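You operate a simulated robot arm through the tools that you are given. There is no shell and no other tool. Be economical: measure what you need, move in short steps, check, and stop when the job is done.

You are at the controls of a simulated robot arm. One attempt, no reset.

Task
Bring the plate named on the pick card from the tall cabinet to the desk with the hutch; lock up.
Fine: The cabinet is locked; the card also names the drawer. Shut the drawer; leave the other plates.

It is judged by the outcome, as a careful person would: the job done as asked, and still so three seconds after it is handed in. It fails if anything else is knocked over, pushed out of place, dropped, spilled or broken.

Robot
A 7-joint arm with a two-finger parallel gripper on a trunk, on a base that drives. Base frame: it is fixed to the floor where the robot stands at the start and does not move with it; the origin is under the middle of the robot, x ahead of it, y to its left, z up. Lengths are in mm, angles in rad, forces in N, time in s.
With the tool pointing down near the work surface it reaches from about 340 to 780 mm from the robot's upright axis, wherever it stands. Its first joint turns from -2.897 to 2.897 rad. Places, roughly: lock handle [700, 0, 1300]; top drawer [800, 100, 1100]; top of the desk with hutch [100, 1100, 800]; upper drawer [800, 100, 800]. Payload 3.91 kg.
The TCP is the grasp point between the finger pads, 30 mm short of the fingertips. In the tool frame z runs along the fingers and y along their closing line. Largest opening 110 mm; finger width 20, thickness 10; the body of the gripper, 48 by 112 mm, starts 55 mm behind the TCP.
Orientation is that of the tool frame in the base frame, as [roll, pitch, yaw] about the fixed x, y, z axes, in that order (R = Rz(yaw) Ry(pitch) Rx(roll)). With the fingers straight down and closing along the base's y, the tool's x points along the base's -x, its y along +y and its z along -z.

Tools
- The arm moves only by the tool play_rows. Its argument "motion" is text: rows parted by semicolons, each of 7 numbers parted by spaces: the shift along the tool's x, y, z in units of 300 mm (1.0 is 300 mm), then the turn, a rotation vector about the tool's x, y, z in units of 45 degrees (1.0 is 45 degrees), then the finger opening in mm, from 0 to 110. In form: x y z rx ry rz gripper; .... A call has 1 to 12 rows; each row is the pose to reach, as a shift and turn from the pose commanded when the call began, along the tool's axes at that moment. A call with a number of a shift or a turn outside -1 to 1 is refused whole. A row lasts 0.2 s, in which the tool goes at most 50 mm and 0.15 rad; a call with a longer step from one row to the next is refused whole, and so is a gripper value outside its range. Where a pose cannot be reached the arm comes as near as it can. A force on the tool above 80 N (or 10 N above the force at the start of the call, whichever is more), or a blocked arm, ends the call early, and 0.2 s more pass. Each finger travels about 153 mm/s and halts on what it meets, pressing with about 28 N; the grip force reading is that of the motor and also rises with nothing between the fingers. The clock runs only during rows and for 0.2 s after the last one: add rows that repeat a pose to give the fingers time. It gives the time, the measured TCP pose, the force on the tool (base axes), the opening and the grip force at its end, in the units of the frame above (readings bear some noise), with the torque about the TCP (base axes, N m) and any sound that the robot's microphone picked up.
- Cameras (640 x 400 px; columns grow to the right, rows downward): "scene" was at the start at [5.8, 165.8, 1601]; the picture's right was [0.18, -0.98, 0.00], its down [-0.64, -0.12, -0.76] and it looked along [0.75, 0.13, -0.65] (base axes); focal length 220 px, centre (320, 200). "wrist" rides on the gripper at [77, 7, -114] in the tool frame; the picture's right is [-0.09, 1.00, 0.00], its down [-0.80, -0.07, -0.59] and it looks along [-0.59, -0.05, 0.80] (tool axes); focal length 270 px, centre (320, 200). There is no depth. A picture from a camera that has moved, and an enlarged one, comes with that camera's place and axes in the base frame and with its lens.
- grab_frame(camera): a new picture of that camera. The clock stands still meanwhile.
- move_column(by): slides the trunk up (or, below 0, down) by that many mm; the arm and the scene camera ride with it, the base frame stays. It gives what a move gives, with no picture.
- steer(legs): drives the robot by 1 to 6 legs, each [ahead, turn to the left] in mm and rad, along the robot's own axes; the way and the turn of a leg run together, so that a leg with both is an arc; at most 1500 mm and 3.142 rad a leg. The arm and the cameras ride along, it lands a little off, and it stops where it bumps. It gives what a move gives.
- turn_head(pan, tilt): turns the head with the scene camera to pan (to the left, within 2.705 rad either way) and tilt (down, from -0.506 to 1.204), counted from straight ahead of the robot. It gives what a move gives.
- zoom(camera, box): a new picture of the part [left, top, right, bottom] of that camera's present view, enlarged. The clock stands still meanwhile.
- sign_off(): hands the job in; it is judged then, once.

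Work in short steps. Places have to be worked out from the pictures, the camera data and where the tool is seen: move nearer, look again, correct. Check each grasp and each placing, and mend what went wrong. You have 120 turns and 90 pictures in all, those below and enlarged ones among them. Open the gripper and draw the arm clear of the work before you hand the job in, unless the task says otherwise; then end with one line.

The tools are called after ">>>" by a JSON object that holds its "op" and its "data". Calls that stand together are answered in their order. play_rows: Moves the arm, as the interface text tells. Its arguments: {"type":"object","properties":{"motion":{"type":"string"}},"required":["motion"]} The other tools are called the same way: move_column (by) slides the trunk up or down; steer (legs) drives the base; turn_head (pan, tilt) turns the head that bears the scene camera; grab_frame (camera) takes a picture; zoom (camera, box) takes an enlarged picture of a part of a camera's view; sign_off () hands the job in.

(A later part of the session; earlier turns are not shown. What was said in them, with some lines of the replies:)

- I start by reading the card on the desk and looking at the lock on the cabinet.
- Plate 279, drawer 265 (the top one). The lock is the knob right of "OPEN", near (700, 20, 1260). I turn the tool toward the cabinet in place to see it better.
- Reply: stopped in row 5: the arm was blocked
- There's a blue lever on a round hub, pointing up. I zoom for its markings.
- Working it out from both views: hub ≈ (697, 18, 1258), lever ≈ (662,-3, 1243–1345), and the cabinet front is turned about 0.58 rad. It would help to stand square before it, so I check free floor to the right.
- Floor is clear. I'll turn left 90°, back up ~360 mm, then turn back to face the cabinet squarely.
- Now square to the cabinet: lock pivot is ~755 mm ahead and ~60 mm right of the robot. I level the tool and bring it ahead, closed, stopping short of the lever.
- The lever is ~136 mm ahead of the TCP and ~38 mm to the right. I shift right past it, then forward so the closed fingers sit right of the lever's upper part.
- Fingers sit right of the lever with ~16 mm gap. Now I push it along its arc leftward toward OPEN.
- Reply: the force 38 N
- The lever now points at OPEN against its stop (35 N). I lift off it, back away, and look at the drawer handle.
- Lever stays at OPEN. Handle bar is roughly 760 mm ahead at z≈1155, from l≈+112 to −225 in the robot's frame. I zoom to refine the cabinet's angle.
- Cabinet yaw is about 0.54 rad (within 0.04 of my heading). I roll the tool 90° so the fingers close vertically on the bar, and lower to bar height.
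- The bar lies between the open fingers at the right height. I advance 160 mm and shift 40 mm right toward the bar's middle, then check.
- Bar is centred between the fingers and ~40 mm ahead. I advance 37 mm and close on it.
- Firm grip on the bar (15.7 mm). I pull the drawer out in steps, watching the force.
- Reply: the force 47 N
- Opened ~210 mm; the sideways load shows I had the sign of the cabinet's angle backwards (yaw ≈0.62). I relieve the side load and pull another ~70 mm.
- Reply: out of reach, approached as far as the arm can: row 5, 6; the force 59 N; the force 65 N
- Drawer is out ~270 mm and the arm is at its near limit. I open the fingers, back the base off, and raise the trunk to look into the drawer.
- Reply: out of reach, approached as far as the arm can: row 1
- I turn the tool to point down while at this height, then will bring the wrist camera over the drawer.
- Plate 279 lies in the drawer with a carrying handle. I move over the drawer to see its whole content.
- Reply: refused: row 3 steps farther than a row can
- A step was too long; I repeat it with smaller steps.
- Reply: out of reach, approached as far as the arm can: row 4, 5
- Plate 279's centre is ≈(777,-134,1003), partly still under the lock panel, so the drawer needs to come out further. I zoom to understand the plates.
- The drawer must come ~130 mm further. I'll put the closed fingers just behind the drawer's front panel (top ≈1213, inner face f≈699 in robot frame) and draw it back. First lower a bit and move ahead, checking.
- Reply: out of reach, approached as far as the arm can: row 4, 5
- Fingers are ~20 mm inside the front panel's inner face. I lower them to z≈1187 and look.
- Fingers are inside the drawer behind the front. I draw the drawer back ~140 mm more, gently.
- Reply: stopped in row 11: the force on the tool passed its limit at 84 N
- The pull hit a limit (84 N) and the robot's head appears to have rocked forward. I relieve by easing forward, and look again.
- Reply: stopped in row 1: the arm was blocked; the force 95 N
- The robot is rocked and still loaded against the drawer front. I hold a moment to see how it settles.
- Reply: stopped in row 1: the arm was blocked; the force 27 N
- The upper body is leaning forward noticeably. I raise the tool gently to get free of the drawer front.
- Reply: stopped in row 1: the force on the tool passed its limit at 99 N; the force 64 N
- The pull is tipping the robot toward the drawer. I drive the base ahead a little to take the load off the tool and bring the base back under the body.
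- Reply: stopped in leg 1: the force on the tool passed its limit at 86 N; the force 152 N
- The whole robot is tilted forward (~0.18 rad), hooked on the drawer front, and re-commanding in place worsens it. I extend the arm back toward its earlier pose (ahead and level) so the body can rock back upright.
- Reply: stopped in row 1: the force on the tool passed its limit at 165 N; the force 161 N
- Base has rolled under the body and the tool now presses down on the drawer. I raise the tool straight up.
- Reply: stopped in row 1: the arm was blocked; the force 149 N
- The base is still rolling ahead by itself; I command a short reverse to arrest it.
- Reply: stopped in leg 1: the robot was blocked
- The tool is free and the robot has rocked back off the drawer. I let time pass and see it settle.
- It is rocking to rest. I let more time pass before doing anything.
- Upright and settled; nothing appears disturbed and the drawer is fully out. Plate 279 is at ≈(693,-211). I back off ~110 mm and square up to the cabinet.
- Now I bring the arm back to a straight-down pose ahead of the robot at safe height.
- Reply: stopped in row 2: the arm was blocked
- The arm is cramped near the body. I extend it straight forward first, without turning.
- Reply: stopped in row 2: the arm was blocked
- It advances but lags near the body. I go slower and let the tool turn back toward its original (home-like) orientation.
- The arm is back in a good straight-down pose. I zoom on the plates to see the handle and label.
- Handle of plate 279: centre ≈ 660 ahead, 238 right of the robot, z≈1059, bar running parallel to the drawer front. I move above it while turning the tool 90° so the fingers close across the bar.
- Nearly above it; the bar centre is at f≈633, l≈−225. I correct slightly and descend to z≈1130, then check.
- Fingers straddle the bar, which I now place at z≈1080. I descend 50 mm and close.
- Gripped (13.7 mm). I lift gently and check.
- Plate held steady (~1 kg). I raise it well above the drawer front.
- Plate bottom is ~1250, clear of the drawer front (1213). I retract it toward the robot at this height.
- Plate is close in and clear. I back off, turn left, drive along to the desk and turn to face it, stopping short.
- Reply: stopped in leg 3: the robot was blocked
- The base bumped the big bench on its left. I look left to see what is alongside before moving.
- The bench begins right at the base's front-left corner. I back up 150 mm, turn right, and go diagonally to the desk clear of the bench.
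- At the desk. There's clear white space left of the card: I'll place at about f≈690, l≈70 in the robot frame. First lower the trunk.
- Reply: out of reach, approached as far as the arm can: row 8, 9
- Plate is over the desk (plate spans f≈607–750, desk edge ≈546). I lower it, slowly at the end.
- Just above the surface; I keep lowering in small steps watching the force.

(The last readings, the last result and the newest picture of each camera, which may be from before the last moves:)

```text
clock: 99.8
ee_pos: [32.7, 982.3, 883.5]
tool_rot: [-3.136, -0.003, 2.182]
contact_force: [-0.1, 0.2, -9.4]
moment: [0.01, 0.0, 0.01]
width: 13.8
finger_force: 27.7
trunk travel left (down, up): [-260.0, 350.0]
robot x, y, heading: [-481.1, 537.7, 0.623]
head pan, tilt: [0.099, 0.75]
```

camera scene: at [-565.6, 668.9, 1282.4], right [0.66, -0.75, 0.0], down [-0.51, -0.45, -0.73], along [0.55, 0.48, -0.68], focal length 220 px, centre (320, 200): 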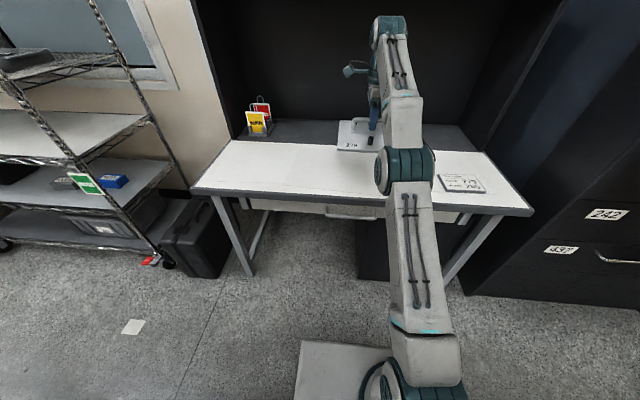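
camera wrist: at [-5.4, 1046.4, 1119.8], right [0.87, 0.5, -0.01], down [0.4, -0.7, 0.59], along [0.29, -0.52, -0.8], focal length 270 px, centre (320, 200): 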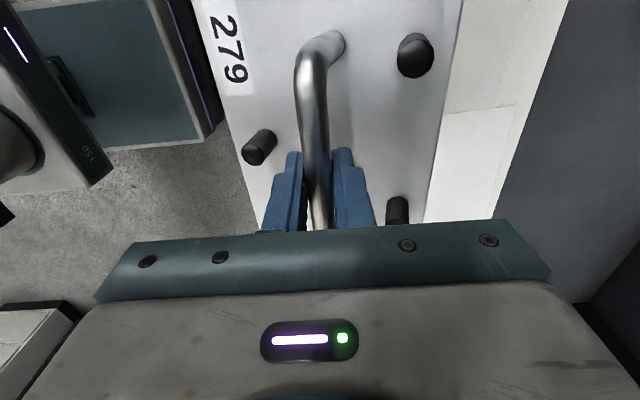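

Still hanging free; continue.

>>> {"op": "play_rows", "data": {"motion": "0 0 0.01 0 0 0 0; 0 0 0.02 0 0 0 0; 0 0 0.03 0 0 0 0; 0 0 0.03 0 0 0 0"}}

>>> {"op": "play_rows", "data": {"motion": "0 0 0.01 0 0 0 0; 0 0 0.02 0 0 0 0; 0 0 0.02 0 0 0 0"}}

>>> {"op": "zoom", "data": {"camera": "scene", "box": [290, 90, 450, 190]}}

```text
clock: 100.8
ee_pos: [32.5, 980.6, 874.2]
tool_rot: [-3.134, -0.001, 2.181]
contact_force: [0.6, 0.4, -9.0]
moment: [0.02, 0.05, -0.04]
width: 13.7
finger_force: 28.5
trunk travel left (down, up): [-260.0, 350.0]
robot x, y, heading: [-481.6, 539.1, 0.62]
head pan, tilt: [0.099, 0.75]
```

```text
clock: 101.6
ee_pos: [32.4, 980.6, 866.6]
tool_rot: [-3.137, -0.002, 2.182]
contact_force: [-0.2, 0.4, -9.9]
moment: [0.04, 0.04, 0.0]
width: 13.8
finger_force: 28.2
trunk travel left (down, up): [-260.0, 350.0]
robot x, y, heading: [-474.9, 535.5, 0.626]
head pan, tilt: [0.099, 0.75]
```

```text
4.00 times, centred on (370, 140) of scene
camera zoom: at [-565.5, 669.1, 1282.5], right [0.66, -0.75, 0.0], down [-0.51, -0.45, -0.73], along [0.55, 0.48, -0.68], focal length 881 px, centre (120, 440)
```

zoom: 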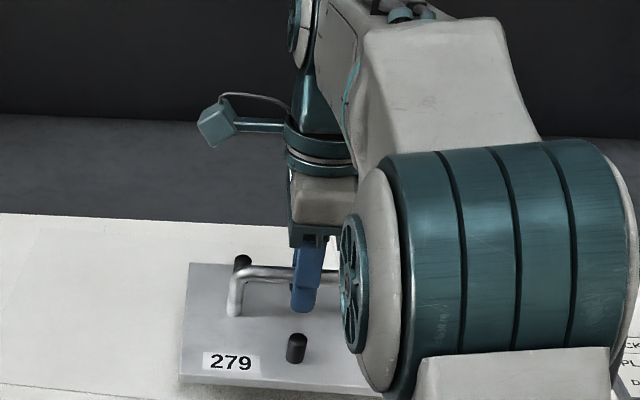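

The desk is lower than nominal (~750), so its front edge is nearer to the plate than I thought. I lift 20 mm and drive forward 90 mm to sit well inside the top.

>>> {"op": "play_rows", "data": {"motion": "0 0 -0.04 0 0 0 0; 0 0 -0.08 0 0 0 0; 0 0 -0.08 0 0 0 0"}}

>>> {"op": "steer", "data": {"legs": [[90, 0]]}}

>>> {"op": "play_rows", "data": {"motion": "0 0 0.04 0 0 0 0; 0 0 0.08 0 0 0 0; 0 0 0.1 0 0 0 0; 0 0 0.11 0 0 0 0; 0 0 0.12 0 0 0 0; 0 0 0.13 0 0 0 0; 0 0 0.13 0 0 0 0"}}

>>> {"op": "zoom", "data": {"camera": "scene", "box": [280, 90, 440, 190]}}

```text
clock: 102.4
ee_pos: [31.9, 980.1, 891.9]
tool_rot: [-3.136, -0.002, 2.181]
contact_force: [-0.5, 0.2, -9.5]
moment: [-0.01, 0.02, 0.01]
width: 13.2
finger_force: 27.9
trunk travel left (down, up): [-260.0, 350.0]
robot x, y, heading: [-479.8, 533.3, 0.623]
head pan, tilt: [0.099, 0.75]
```

```text
clock: 103.5
ee_pos: [103.3, 1032.5, 892.1]
tool_rot: [-3.137, -0.001, 2.183]
contact_force: [0.0, -1.2, -9.4]
moment: [0.05, 0.06, 0.01]
width: 13.8
finger_force: 28.2
trunk travel left (down, up): [-260.0, 350.0]
robot x, y, heading: [-405.0, 589.4, 0.624]
head pan, tilt: [0.099, 0.75]
```

```text
clock: 105.1
ee_pos: [104.6, 1032.4, 851.7]
tool_rot: [-3.137, -0.003, 2.18]
contact_force: [-0.5, -0.7, -8.8]
moment: [0.02, 0.04, 0.0]
width: 13.4
finger_force: 28.2
trunk travel left (down, up): [-260.0, 350.0]
robot x, y, heading: [-403.1, 587.5, 0.621]
head pan, tilt: [0.099, 0.75]
```

```text
4.00 times, centred on (360, 140) of scene
camera zoom: at [-493.4, 720.9, 1282.5], right [0.66, -0.75, 0.0], down [-0.51, -0.45, -0.73], along [0.55, 0.48, -0.68], focal length 881 px, centre (160, 440)
```

zoom: 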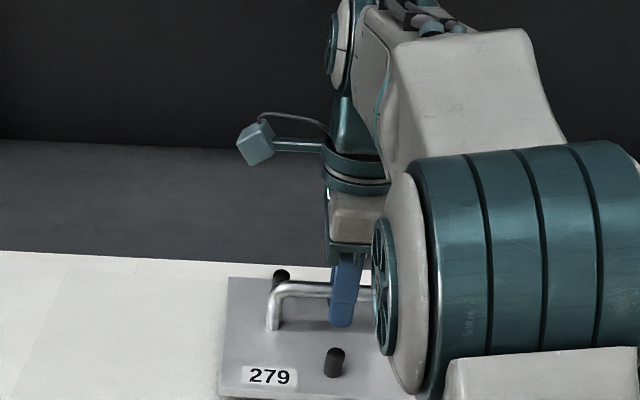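

Still free at 852; continue down in small steps.

>>> {"op": "play_rows", "data": {"motion": "0 0 0.01 0 0 0 0; 0 0 0.02 0 0 0 0; 0 0 0.03 0 0 0 0; 0 0 0.03 0 0 0 0"}}

>>> {"op": "play_rows", "data": {"motion": "0 0 0.01 0 0 0 0; 0 0 0.02 0 0 0 0; 0 0 0.02 0 0 0 0"}}

>>> {"op": "play_rows", "data": {"motion": "0 0 0.01 0 0 0 0; 0 0 0.02 0 0 0 0; 0 0 0.02 0 0 0 0"}}

```text
clock: 106.1
ee_pos: [104.3, 1033.0, 843.2]
tool_rot: [-3.137, -0.001, 2.181]
contact_force: [-0.6, 0.6, -8.7]
moment: [-0.01, 0.06, 0.01]
width: 13.6
finger_force: 27.8
trunk travel left (down, up): [-260.0, 350.0]
robot x, y, heading: [-403.5, 585.7, 0.625]
head pan, tilt: [0.099, 0.75]
```

```text
clock: 106.9
ee_pos: [104.2, 1033.1, 836.9]
tool_rot: [-3.137, -0.003, 2.182]
contact_force: [0.8, 0.9, -7.5]
moment: [-0.21, -0.03, 0.07]
width: 13.4
finger_force: 27.6
trunk travel left (down, up): [-260.0, 350.0]
robot x, y, heading: [-404.4, 589.9, 0.621]
head pan, tilt: [0.099, 0.75]
```

```text
clock: 107.7
ee_pos: [103.4, 1031.5, 831.1]
tool_rot: [-3.136, -0.003, 2.182]
contact_force: [0.6, 1.0, -7.3]
moment: [-0.03, 0.09, 0.01]
width: 13.5
finger_force: 28.1
trunk travel left (down, up): [-260.0, 350.0]
robot x, y, heading: [-406.3, 587.4, 0.623]
head pan, tilt: [0.099, 0.75]
```

The force shifted slightly; I look.

>>> {"op": "zoom", "data": {"camera": "scene", "box": [280, 100, 440, 200]}}

>>> {"op": "grab_frame", "data": {"camera": "wrist"}}

```text
4.00 times, centred on (360, 150) of scene
camera zoom: at [-493.5, 720.8, 1282.5], right [0.66, -0.75, 0.0], down [-0.51, -0.45, -0.73], along [0.55, 0.48, -0.68], focal length 881 px, centre (160, 400)
```

zoom: 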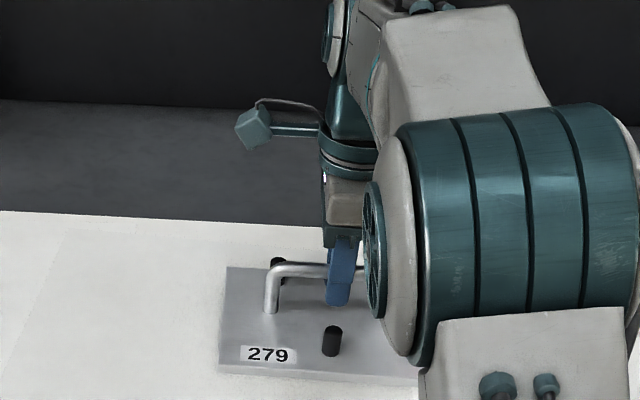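

```text
16 pictures are left
camera wrist: at [65.3, 1098.5, 945.8], right [0.87, 0.5, -0.01], down [0.41, -0.7, 0.59], along [0.29, -0.52, -0.8], focal length 270 px, centre (320, 200)
```

wrist: 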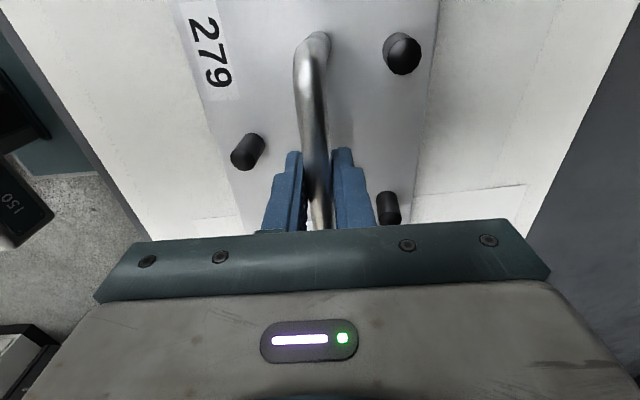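

Possibly touching lightly; I go 4 mm lower to confirm contact.

>>> {"op": "play_rows", "data": {"motion": "0 0 0.007 0 0 0 0; 0 0 0.014 0 0 0 0; 0 0 0.014 0 0 0 0"}}

>>> {"op": "zoom", "data": {"camera": "scene", "box": [320, 150, 400, 200]}}

```text
clock: 108.5
ee_pos: [102.7, 1032.6, 826.9]
tool_rot: [-3.137, -0.002, 2.182]
contact_force: [1.1, 0.2, -6.4]
moment: [-0.06, 0.07, 0.02]
width: 13.8
finger_force: 28.3
trunk travel left (down, up): [-260.0, 350.0]
robot x, y, heading: [-408.4, 587.6, 0.622]
head pan, tilt: [0.099, 0.75]
```

```text
8.00 times, centred on (360, 175) of scene
camera zoom: at [-493.5, 720.7, 1282.5], right [0.66, -0.75, 0.0], down [-0.51, -0.45, -0.73], along [0.55, 0.48, -0.68], focal length 1762 px, centre (0, 400)
```

zoom: 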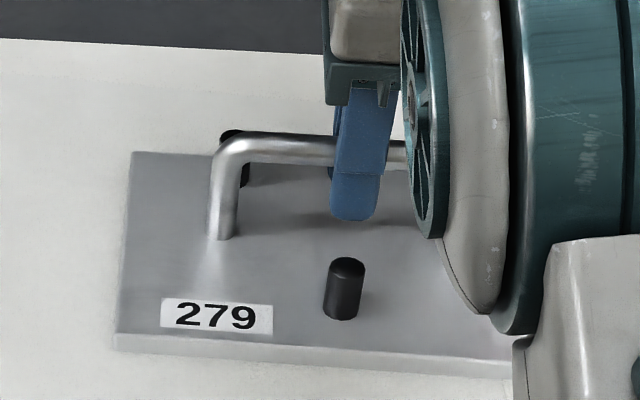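

The plate is settling onto the desk. A last few mm, then open.

>>> {"op": "play_rows", "data": {"motion": "0 0 0.007 0 0 0 0; 0 0 0.014 0 0 0 0; 0 0 0.014 0 0 0 0; 0 0 0.014 0 0 0 20; 0 0 0.014 0 0 0 40; 0 0 0.014 0 0 0 50; 0 0 0.014 0 0 0 50"}}

>>> {"op": "grab_frame", "data": {"camera": "wrist"}}

```text
clock: 110.1
ee_pos: [103.6, 1032.9, 824.3]
tool_rot: [-3.138, -0.002, 2.183]
contact_force: [0.4, 0.1, 0.0]
moment: [0.02, 0.01, 0.02]
width: 50.2
finger_force: 0.0
trunk travel left (down, up): [-260.0, 350.0]
robot x, y, heading: [-405.2, 589.4, 0.624]
head pan, tilt: [0.099, 0.75]
```

```text
14 pictures are left
camera wrist: at [64.9, 1098.4, 938.0], right [0.87, 0.5, 0.0], down [0.4, -0.7, 0.59], along [0.29, -0.52, -0.8], focal length 270 px, centre (320, 200)
```

wrist: 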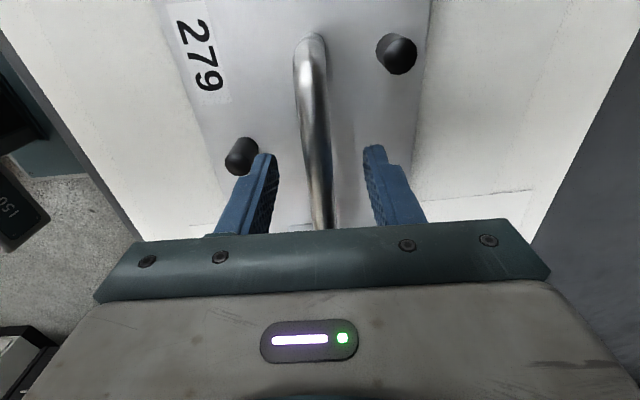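

Released; plate rests on the desk. I raise straight up, then retract.

>>> {"op": "play_rows", "data": {"motion": "0 0 -0.05 0 0 0 50; 0 0 -0.15 0 0 0 50; 0 0 -0.3 0 0 0 50; 0 0 -0.45 0 0 0 50; 0 0 -0.6 0 0 0 50; -0.05 -0.12 -0.65 0 0 0 50; -0.1 -0.25 -0.7 0 0 0 50; -0.15 -0.38 -0.7 0 0 0 50; -0.2 -0.5 -0.7 0 0 0 50; -0.25 -0.62 -0.7 0 0 0 50; -0.3 -0.74 -0.7 0 0 0 50"}}

>>> {"op": "grab_frame", "data": {"camera": "scene"}}

```text
clock: 112.5
ee_pos: [-27.3, 831.4, 1034.1]
tool_rot: [-3.138, -0.002, 2.181]
contact_force: [0.1, 0.1, -0.6]
moment: [0.0, 0.0, 0.03]
width: 50.1
finger_force: 0.1
trunk travel left (down, up): [-260.0, 350.0]
robot x, y, heading: [-406.1, 589.5, 0.619]
head pan, tilt: [0.099, 0.75]
```

```text
13 pictures are left
camera scene: at [-494.1, 720.3, 1282.5], right [0.66, -0.75, 0.0], down [-0.51, -0.45, -0.73], along [0.55, 0.48, -0.68], focal length 220 px, centre (320, 200)
```

scene: 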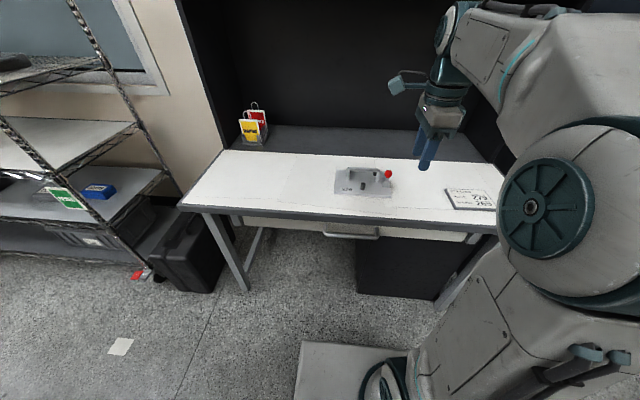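

Plate 279 sits well on the desk. Now back to the cabinet: I raise the trunk partway and retrace the path, ending squarely before the drawer at a distance.

>>> {"op": "move_column", "data": {"by": 172}}

>>> {"op": "steer", "data": {"legs": [[0, 1.027], [-800, 0], [0, 0.543], [-390, 0], [0, -1.57]]}}

>>> {"op": "turn_head", "data": {"pan": 0.0, "tilt": 0.6}}

>>> {"op": "grab_frame", "data": {"camera": "scene"}}

```text
clock: 114.4
ee_pos: [-27.3, 832.2, 1205.5]
tool_rot: [-3.137, -0.002, 2.182]
contact_force: [-0.2, 0.7, -0.1]
moment: [0.01, 0.0, 0.02]
width: 50.0
finger_force: 0.1
trunk travel left (down, up): [-432.0, 178.0]
robot x, y, heading: [-406.3, 584.8, 0.621]
head pan, tilt: [0.099, 0.75]
```

```text
clock: 128.7
ee_pos: [267.4, -286.4, 1205.8]
tool_rot: [-3.136, -0.002, 2.188]
contact_force: [-0.3, 0.4, -0.3]
moment: [0.02, -0.01, 0.0]
width: 50.3
finger_force: 0.1
trunk travel left (down, up): [-432.0, 178.0]
robot x, y, heading: [-108.1, -533.4, 0.625]
head pan, tilt: [0.099, 0.75]
```

```text
clock: 129.4
ee_pos: [268.0, -286.3, 1206.7]
tool_rot: [-3.137, -0.001, 2.189]
contact_force: [-0.6, 0.1, 0.7]
moment: [-0.04, -0.01, 0.02]
width: 50.1
finger_force: 0.1
trunk travel left (down, up): [-432.0, 178.0]
robot x, y, heading: [-108.0, -532.4, 0.632]
head pan, tilt: [0.0, 0.6]
```

```text
12 pictures are left
camera scene: at [-190.3, -402.9, 1467.4], right [0.59, -0.81, 0.0], down [-0.46, -0.33, -0.82], along [0.67, 0.48, -0.57], focal length 220 px, centre (320, 200)
```

scene: 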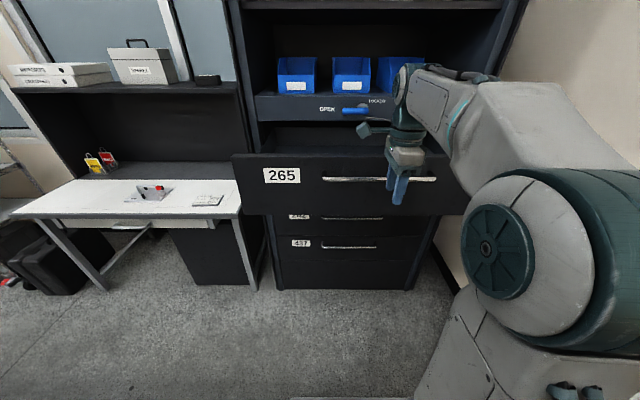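

Squarely in front; bar ≈580 mm ahead. I close the gripper and turn the tool to point forward, staying short of the bar.

>>> {"op": "play_rows", "data": {"motion": "0 0.04 0 -0.17 0 0 0; 0 0.09 0 -0.34 0 0 0; 0 0.13 0 -0.51 0 0 0; 0 0.18 0 -0.68 0 0 0; 0 0.22 0 -0.84 0 0 0; 0 0.25 0 -1 0 0 0"}}

>>> {"op": "play_rows", "data": {"motion": "0 0 0 -0.17 0 0 0; 0 0 0 -0.34 0 0 0; 0 0 0 -0.51 0 0 0; 0 0 0 -0.68 0 0 0; 0 0 0 -0.84 0 0 0; 0 0 0 -1 0 0 0; 0 0 0 -1 0 0 0"}}

>>> {"op": "grab_frame", "data": {"camera": "scene"}}

```text
clock: 130.8
ee_pos: [329.0, -243.1, 1206.3]
tool_rot: [2.358, 0.0, 2.186]
contact_force: [-0.9, -0.9, 0.3]
moment: [0.02, 0.0, 0.04]
width: 0.0
finger_force: 27.8
trunk travel left (down, up): [-432.0, 178.0]
robot x, y, heading: [-111.4, -534.5, 0.625]
head pan, tilt: [0.0, 0.6]
```

```text
clock: 132.4
ee_pos: [328.2, -241.7, 1206.9]
tool_rot: [1.574, -0.002, 2.187]
contact_force: [0.4, 0.3, 0.3]
moment: [0.03, 0.0, -0.01]
width: 0.0
finger_force: 28.3
trunk travel left (down, up): [-432.0, 178.0]
robot x, y, heading: [-108.6, -532.7, 0.626]
head pan, tilt: [0.0, 0.6]
```

```text
11 pictures are left
camera scene: at [-190.2, -402.9, 1467.4], right [0.59, -0.81, 0.0], down [-0.46, -0.33, -0.83], along [0.67, 0.48, -0.56], focal length 220 px, centre (320, 200)
```

scene: 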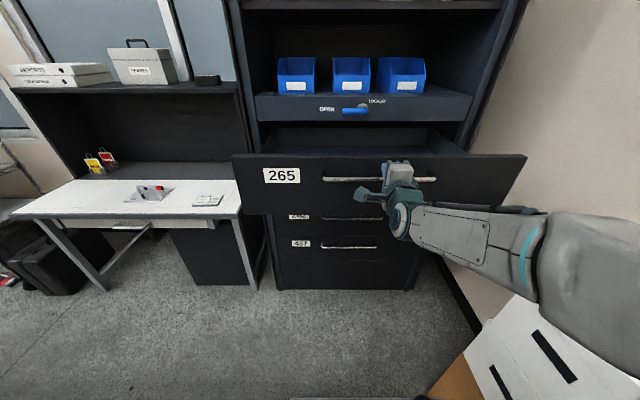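

Aimed at the drawer's centre. I drop to z≈1186 (between bar and top edge) and extend, starting to push the drawer.

>>> {"op": "play_rows", "data": {"motion": "0 -0.035 0 0 0 0 0; 0 -0.07 0 0 0 0 0; 0 -0.07 0.08 0 0 0 0; 0 -0.07 0.16 0 0 0 0; 0 -0.07 0.21 0 0 0 0; 0 -0.07 0.25 0 0 0 0; 0 -0.07 0.29 0 0 0 0; 0 -0.07 0.33 0 0 0 0; 0 -0.07 0.37 0 0 0 0; 0 -0.07 0.42 0 0 0 0"}}

>>> {"op": "grab_frame", "data": {"camera": "scene"}}

```text
clock: 134.6
ee_pos: [430.9, -169.2, 1185.2]
tool_rot: [1.574, 0.0, 2.187]
contact_force: [0.3, -0.9, -0.1]
moment: [0.0, 0.01, 0.02]
width: 0.0
finger_force: 27.4
trunk travel left (down, up): [-432.0, 178.0]
robot x, y, heading: [-111.7, -536.4, 0.624]
head pan, tilt: [0.0, 0.6]
```

```text
10 pictures are left
camera scene: at [-189.8, -402.8, 1467.5], right [0.59, -0.81, 0.0], down [-0.46, -0.33, -0.82], along [0.67, 0.48, -0.57], focal length 220 px, centre (320, 200)
```

scene: 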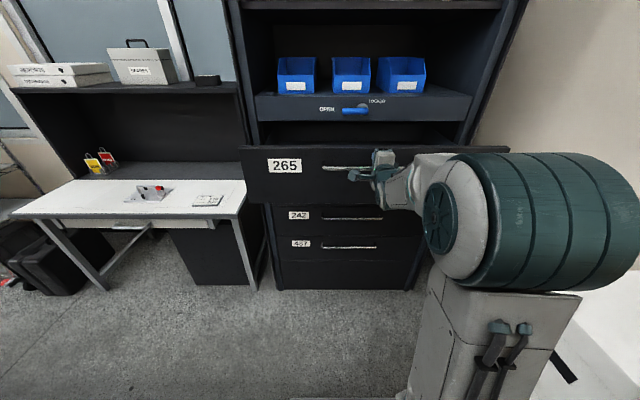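

The drawer slides easily. I push on by driving straight ahead 220 mm.

>>> {"op": "steer", "data": {"legs": [[220, 0]]}}

>>> {"op": "grab_frame", "data": {"camera": "scene"}}

```text
clock: 136.3
ee_pos: [608.5, -41.6, 1184.0]
tool_rot: [1.576, -0.002, 2.185]
contact_force: [-0.8, 0.0, 0.2]
moment: [0.05, 0.0, 0.0]
width: 0.0
finger_force: 28.0
trunk travel left (down, up): [-432.0, 178.0]
robot x, y, heading: [66.2, -405.3, 0.632]
head pan, tilt: [0.0, 0.6]
```

```text
9 pictures are left
camera scene: at [-12.7, -274.0, 1467.4], right [0.59, -0.81, 0.0], down [-0.46, -0.33, -0.82], along [0.67, 0.48, -0.57], focal length 220 px, centre (320, 200)
```

scene: 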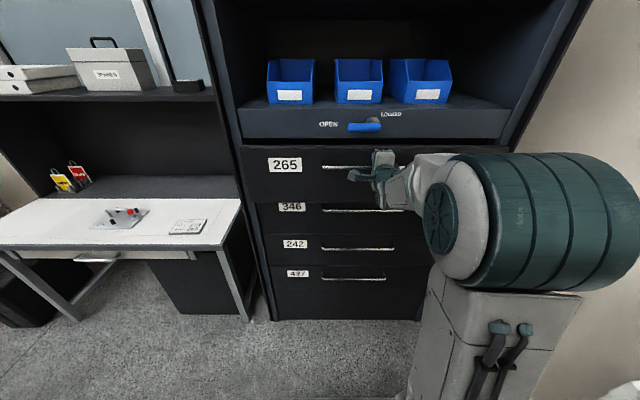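

About 70 mm remains. I finish with slow arm pushes.

>>> {"op": "play_rows", "data": {"motion": "0 0 0.03 0 0 0 0; 0 0 0.06 0 0 0 0; 0 0 0.09 0 0 0 0; 0 0 0.12 0 0 0 0; 0 0 0.15 0 0 0 0; 0 0 0.17 0 0 0 0; 0 0 0.185 0 0 0 0; 0 0 0.2 0 0 0 0; 0 0 0.2 0 0 0 0"}}

>>> {"op": "play_rows", "data": {"motion": "0 0 0.01 0 0 0 0; 0 0 0.02 0 0 0 0; 0 0 0.03 0 0 0 0; 0 0 0.04 0 0 0 0; 0 0 0.05 0 0 0 0; 0 0 0.05 0 0 0 0"}}

>>> {"op": "zoom", "data": {"camera": "scene", "box": [230, 90, 550, 290]}}

```text
clock: 138.3
ee_pos: [657.9, -7.3, 1183.9]
tool_rot: [1.576, -0.001, 2.186]
contact_force: [0.7, -0.2, 0.9]
moment: [0.02, 0.01, 0.01]
width: 0.0
finger_force: 28.1
trunk travel left (down, up): [-432.0, 178.0]
robot x, y, heading: [65.1, -406.7, 0.635]
head pan, tilt: [0.0, 0.6]
```

```text
clock: 139.7
ee_pos: [668.5, 0.1, 1183.9]
tool_rot: [1.577, -0.002, 2.185]
contact_force: [-11.8, -8.7, -4.3]
moment: [-0.13, 0.02, 0.15]
width: 0.0
finger_force: 28.5
trunk travel left (down, up): [-432.0, 178.0]
robot x, y, heading: [66.8, -403.7, 0.632]
head pan, tilt: [0.0, 0.6]
```

```text
2.00 times, centred on (390, 190) of scene
camera zoom: at [-14.5, -275.3, 1467.3], right [0.59, -0.81, 0.0], down [-0.46, -0.33, -0.83], along [0.67, 0.48, -0.56], focal length 441 px, centre (180, 220)
```

zoom: 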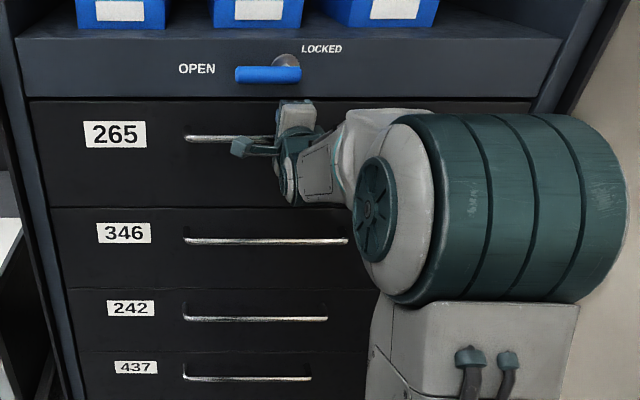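

Drawer is flush and shut (15 N at the stop). Now the lock: I back off, go left and up to just below the lever's left part, and come forward.

>>> {"op": "play_rows", "data": {"motion": "0 0 -0.1 0 0 0 0; 0 0 -0.22 0 0 0 0; 0.1 0.05 -0.22 0 0 0 0; 0.2 0.1 -0.22 0 0 0 0; 0.207 0.115 -0.16 0 0 0 0; 0.207 0.115 -0.105 0 0 0 0; 0.207 0.115 -0.105 0 0 0 0"}}

>>> {"op": "zoom", "data": {"camera": "scene", "box": [290, 90, 450, 190]}}

>>> {"op": "grab_frame", "data": {"camera": "wrist"}}

```text
clock: 141.3
ee_pos: [607.5, 34.4, 1218.4]
tool_rot: [1.576, -0.002, 2.185]
contact_force: [0.3, 0.6, -0.2]
moment: [-0.04, 0.02, 0.0]
width: 0.0
finger_force: 27.8
trunk travel left (down, up): [-432.0, 178.0]
robot x, y, heading: [64.2, -400.8, 0.627]
head pan, tilt: [0.0, 0.6]
```

```text
4.00 times, centred on (370, 140) of scene
camera zoom: at [-13.0, -274.1, 1467.4], right [0.59, -0.81, 0.0], down [-0.46, -0.33, -0.83], along [0.67, 0.48, -0.56], focal length 881 px, centre (120, 440)
```

zoom: 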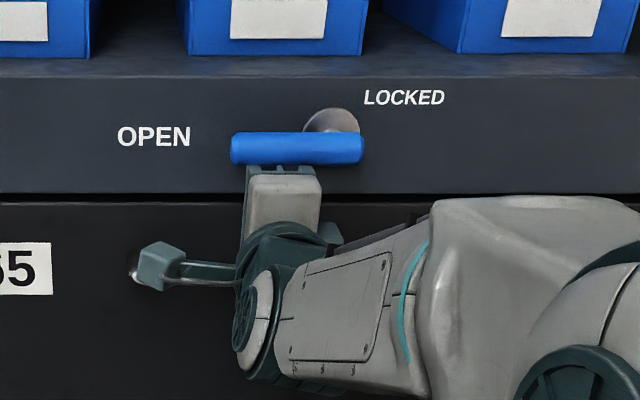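

```text
6 pictures are left
camera wrist: at [469.7, 29.9, 1225.5], right [0.06, -0.07, 1.0], down [-0.02, -1.0, -0.07], along [1.0, -0.02, -0.06], focal length 270 px, centre (320, 200)
```

wrist: 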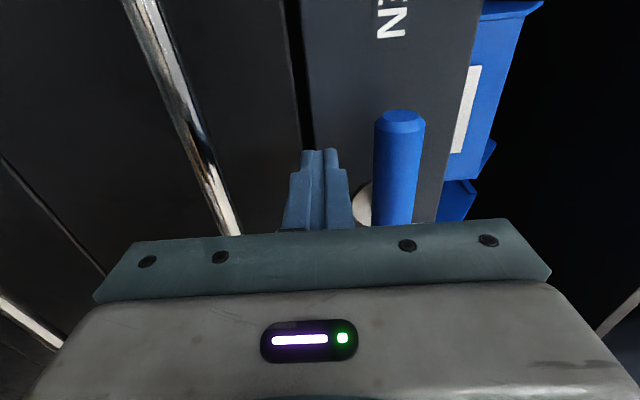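

Fingers are right under the lever. I push it up along its arc to LOCKED (upright).

>>> {"op": "play_rows", "data": {"motion": "-0.007 0.05 0 0 0 0 0; -0.002 0.1 0 0 0 0 0; 0.003 0.14 0 0 0 0 0; -0.003 0.18 0 0 0 0 0; -0.013 0.217 0 0 0 0 0; -0.035 0.255 0 0 0 0 0; -0.067 0.29 0 0 0 0 0; -0.105 0.317 0 0 0 0 0; -0.147 0.333 0 0 0 0 0; -0.16 0.333 0 0 0 0 0; -0.168 0.333 0 0 0 0 0"}}

>>> {"op": "zoom", "data": {"camera": "scene", "box": [290, 80, 450, 180]}}

```text
clock: 143.7
ee_pos: [629.1, 4.4, 1317.3]
tool_rot: [1.58, 0.008, 2.195]
contact_force: [-23.9, 21.4, -11.6]
moment: [-0.04, 0.36, 0.62]
width: 0.0
finger_force: 27.7
trunk travel left (down, up): [-432.0, 178.0]
robot x, y, heading: [67.5, -401.6, 0.641]
head pan, tilt: [0.0, 0.6]
```

```text
4.00 times, centred on (370, 130) of scene
camera zoom: at [-20.6, -266.0, 1466.5], right [0.59, -0.8, 0.01], down [-0.45, -0.34, -0.82], along [0.67, 0.49, -0.57], focal length 881 px, centre (120, 480)
```

zoom: 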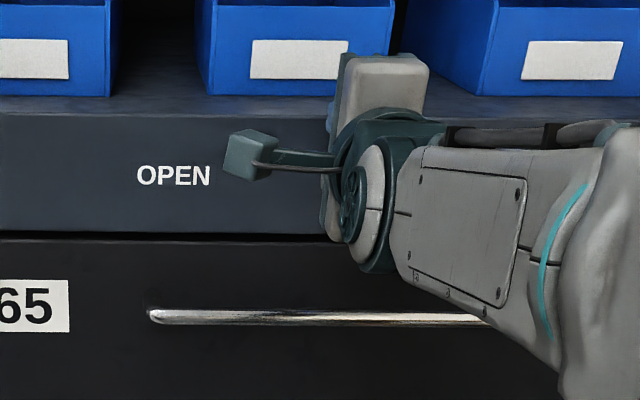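

The lever meets its stop (~32 N sideways). I ease off left, back away, and check.

>>> {"op": "play_rows", "data": {"motion": "0.04 0 0 0 0 0 0; 0.08 0 0 0 0 0 0; 0.08 0 -0.12 0 0 0 0; 0.15 0 -0.25 0 0 0 0; 0.25 0 -0.35 0 0 0 0; 0.38 0 -0.4 0 0 0 0; 0.5 0 -0.4 0 0 0 0; 0.5 0 -0.4 0 0 0 0"}}

>>> {"op": "grab_frame", "data": {"camera": "scene"}}

```text
clock: 145.5
ee_pos: [452.7, 47.0, 1320.4]
tool_rot: [1.577, -0.003, 2.185]
contact_force: [0.2, 0.0, -0.4]
moment: [0.02, -0.03, -0.01]
width: 0.2
finger_force: 28.2
trunk travel left (down, up): [-432.0, 178.0]
robot x, y, heading: [66.5, -404.6, 0.624]
head pan, tilt: [0.0, 0.6]
```

```text
4 pictures are left
camera scene: at [-13.1, -273.9, 1467.4], right [0.59, -0.81, 0.0], down [-0.46, -0.33, -0.83], along [0.67, 0.48, -0.56], focal length 220 px, centre (320, 200)
```

scene: 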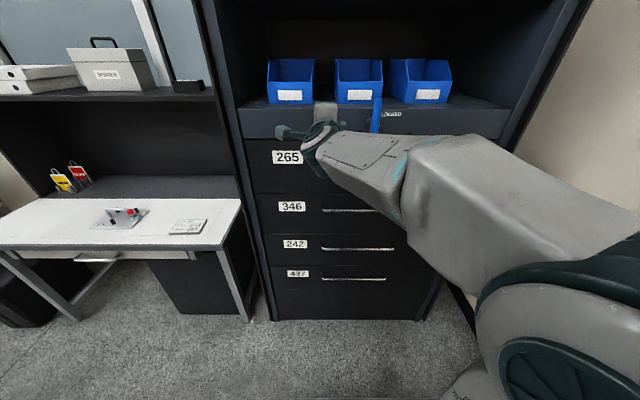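

Lever is upright again. I back the robot away, open the gripper, and zoom to confirm lock, drawer and plate.

>>> {"op": "steer", "data": {"legs": [[-150, 0]]}}

>>> {"op": "play_rows", "data": {"motion": "0.03 0 0 0 0 0 60; 0.06 0 0 0 0 0 110; 0.06 0 0 0 0 0 110; 0.06 0 0 0 0 0 110"}}

>>> {"op": "zoom", "data": {"camera": "scene", "box": [230, 90, 470, 240]}}

>>> {"op": "zoom", "data": {"camera": "scene", "box": [20, 140, 260, 290]}}

```text
clock: 146.8
ee_pos: [329.9, -40.3, 1319.4]
tool_rot: [1.574, 0.0, 2.187]
contact_force: [-0.6, -0.7, -0.9]
moment: [0.02, 0.0, 0.0]
width: 0.1
finger_force: 27.8
trunk travel left (down, up): [-432.0, 178.0]
robot x, y, heading: [-54.6, -492.1, 0.628]
head pan, tilt: [0.0, 0.6]
```

```text
clock: 147.8
ee_pos: [320.3, -25.3, 1318.3]
tool_rot: [1.573, -0.002, 2.189]
contact_force: [-0.8, 0.0, -0.3]
moment: [0.02, -0.01, -0.02]
width: 110.2
finger_force: 0.0
trunk travel left (down, up): [-432.0, 178.0]
robot x, y, heading: [-51.3, -491.2, 0.627]
head pan, tilt: [0.0, 0.6]
```

```text
2.67 times, centred on (350, 165) of scene
camera zoom: at [-132.7, -361.2, 1467.4], right [0.59, -0.81, 0.0], down [-0.46, -0.33, -0.83], along [0.67, 0.48, -0.56], focal length 587 px, centre (240, 293)
```

zoom: 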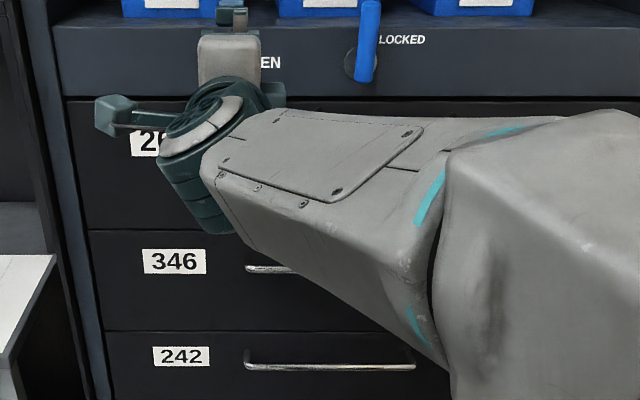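

```text
2.67 times, centred on (140, 215) of scene
camera zoom: at [-132.7, -361.2, 1467.4], right [0.59, -0.81, 0.0], down [-0.46, -0.33, -0.83], along [0.67, 0.48, -0.56], focal length 587 px, centre (800, 160)
```

zoom: 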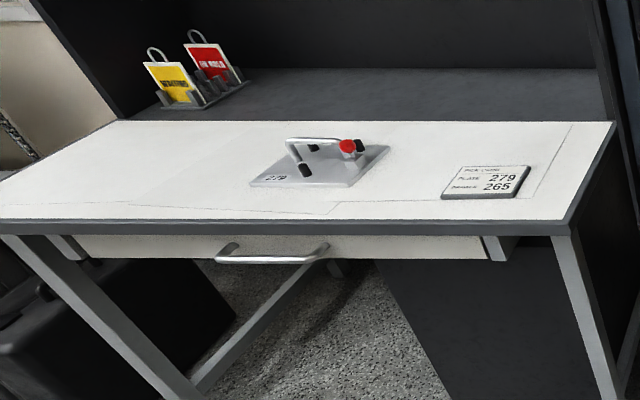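

Plate 279 is on the desk, drawer 265 is shut, the lever is upright at LOCKED, and the arm is clear with the gripper open, so I hand in.

>>> {"op": "sign_off", "data": {}}

```text
The job is handed in.
```

Plate 279 is on the desk with the hutch, drawer 265 is shut and the cabinet is locked. While opening the drawer the robot tipped against its front, and it later bumped the big bench; I saw nothing displaced either time.
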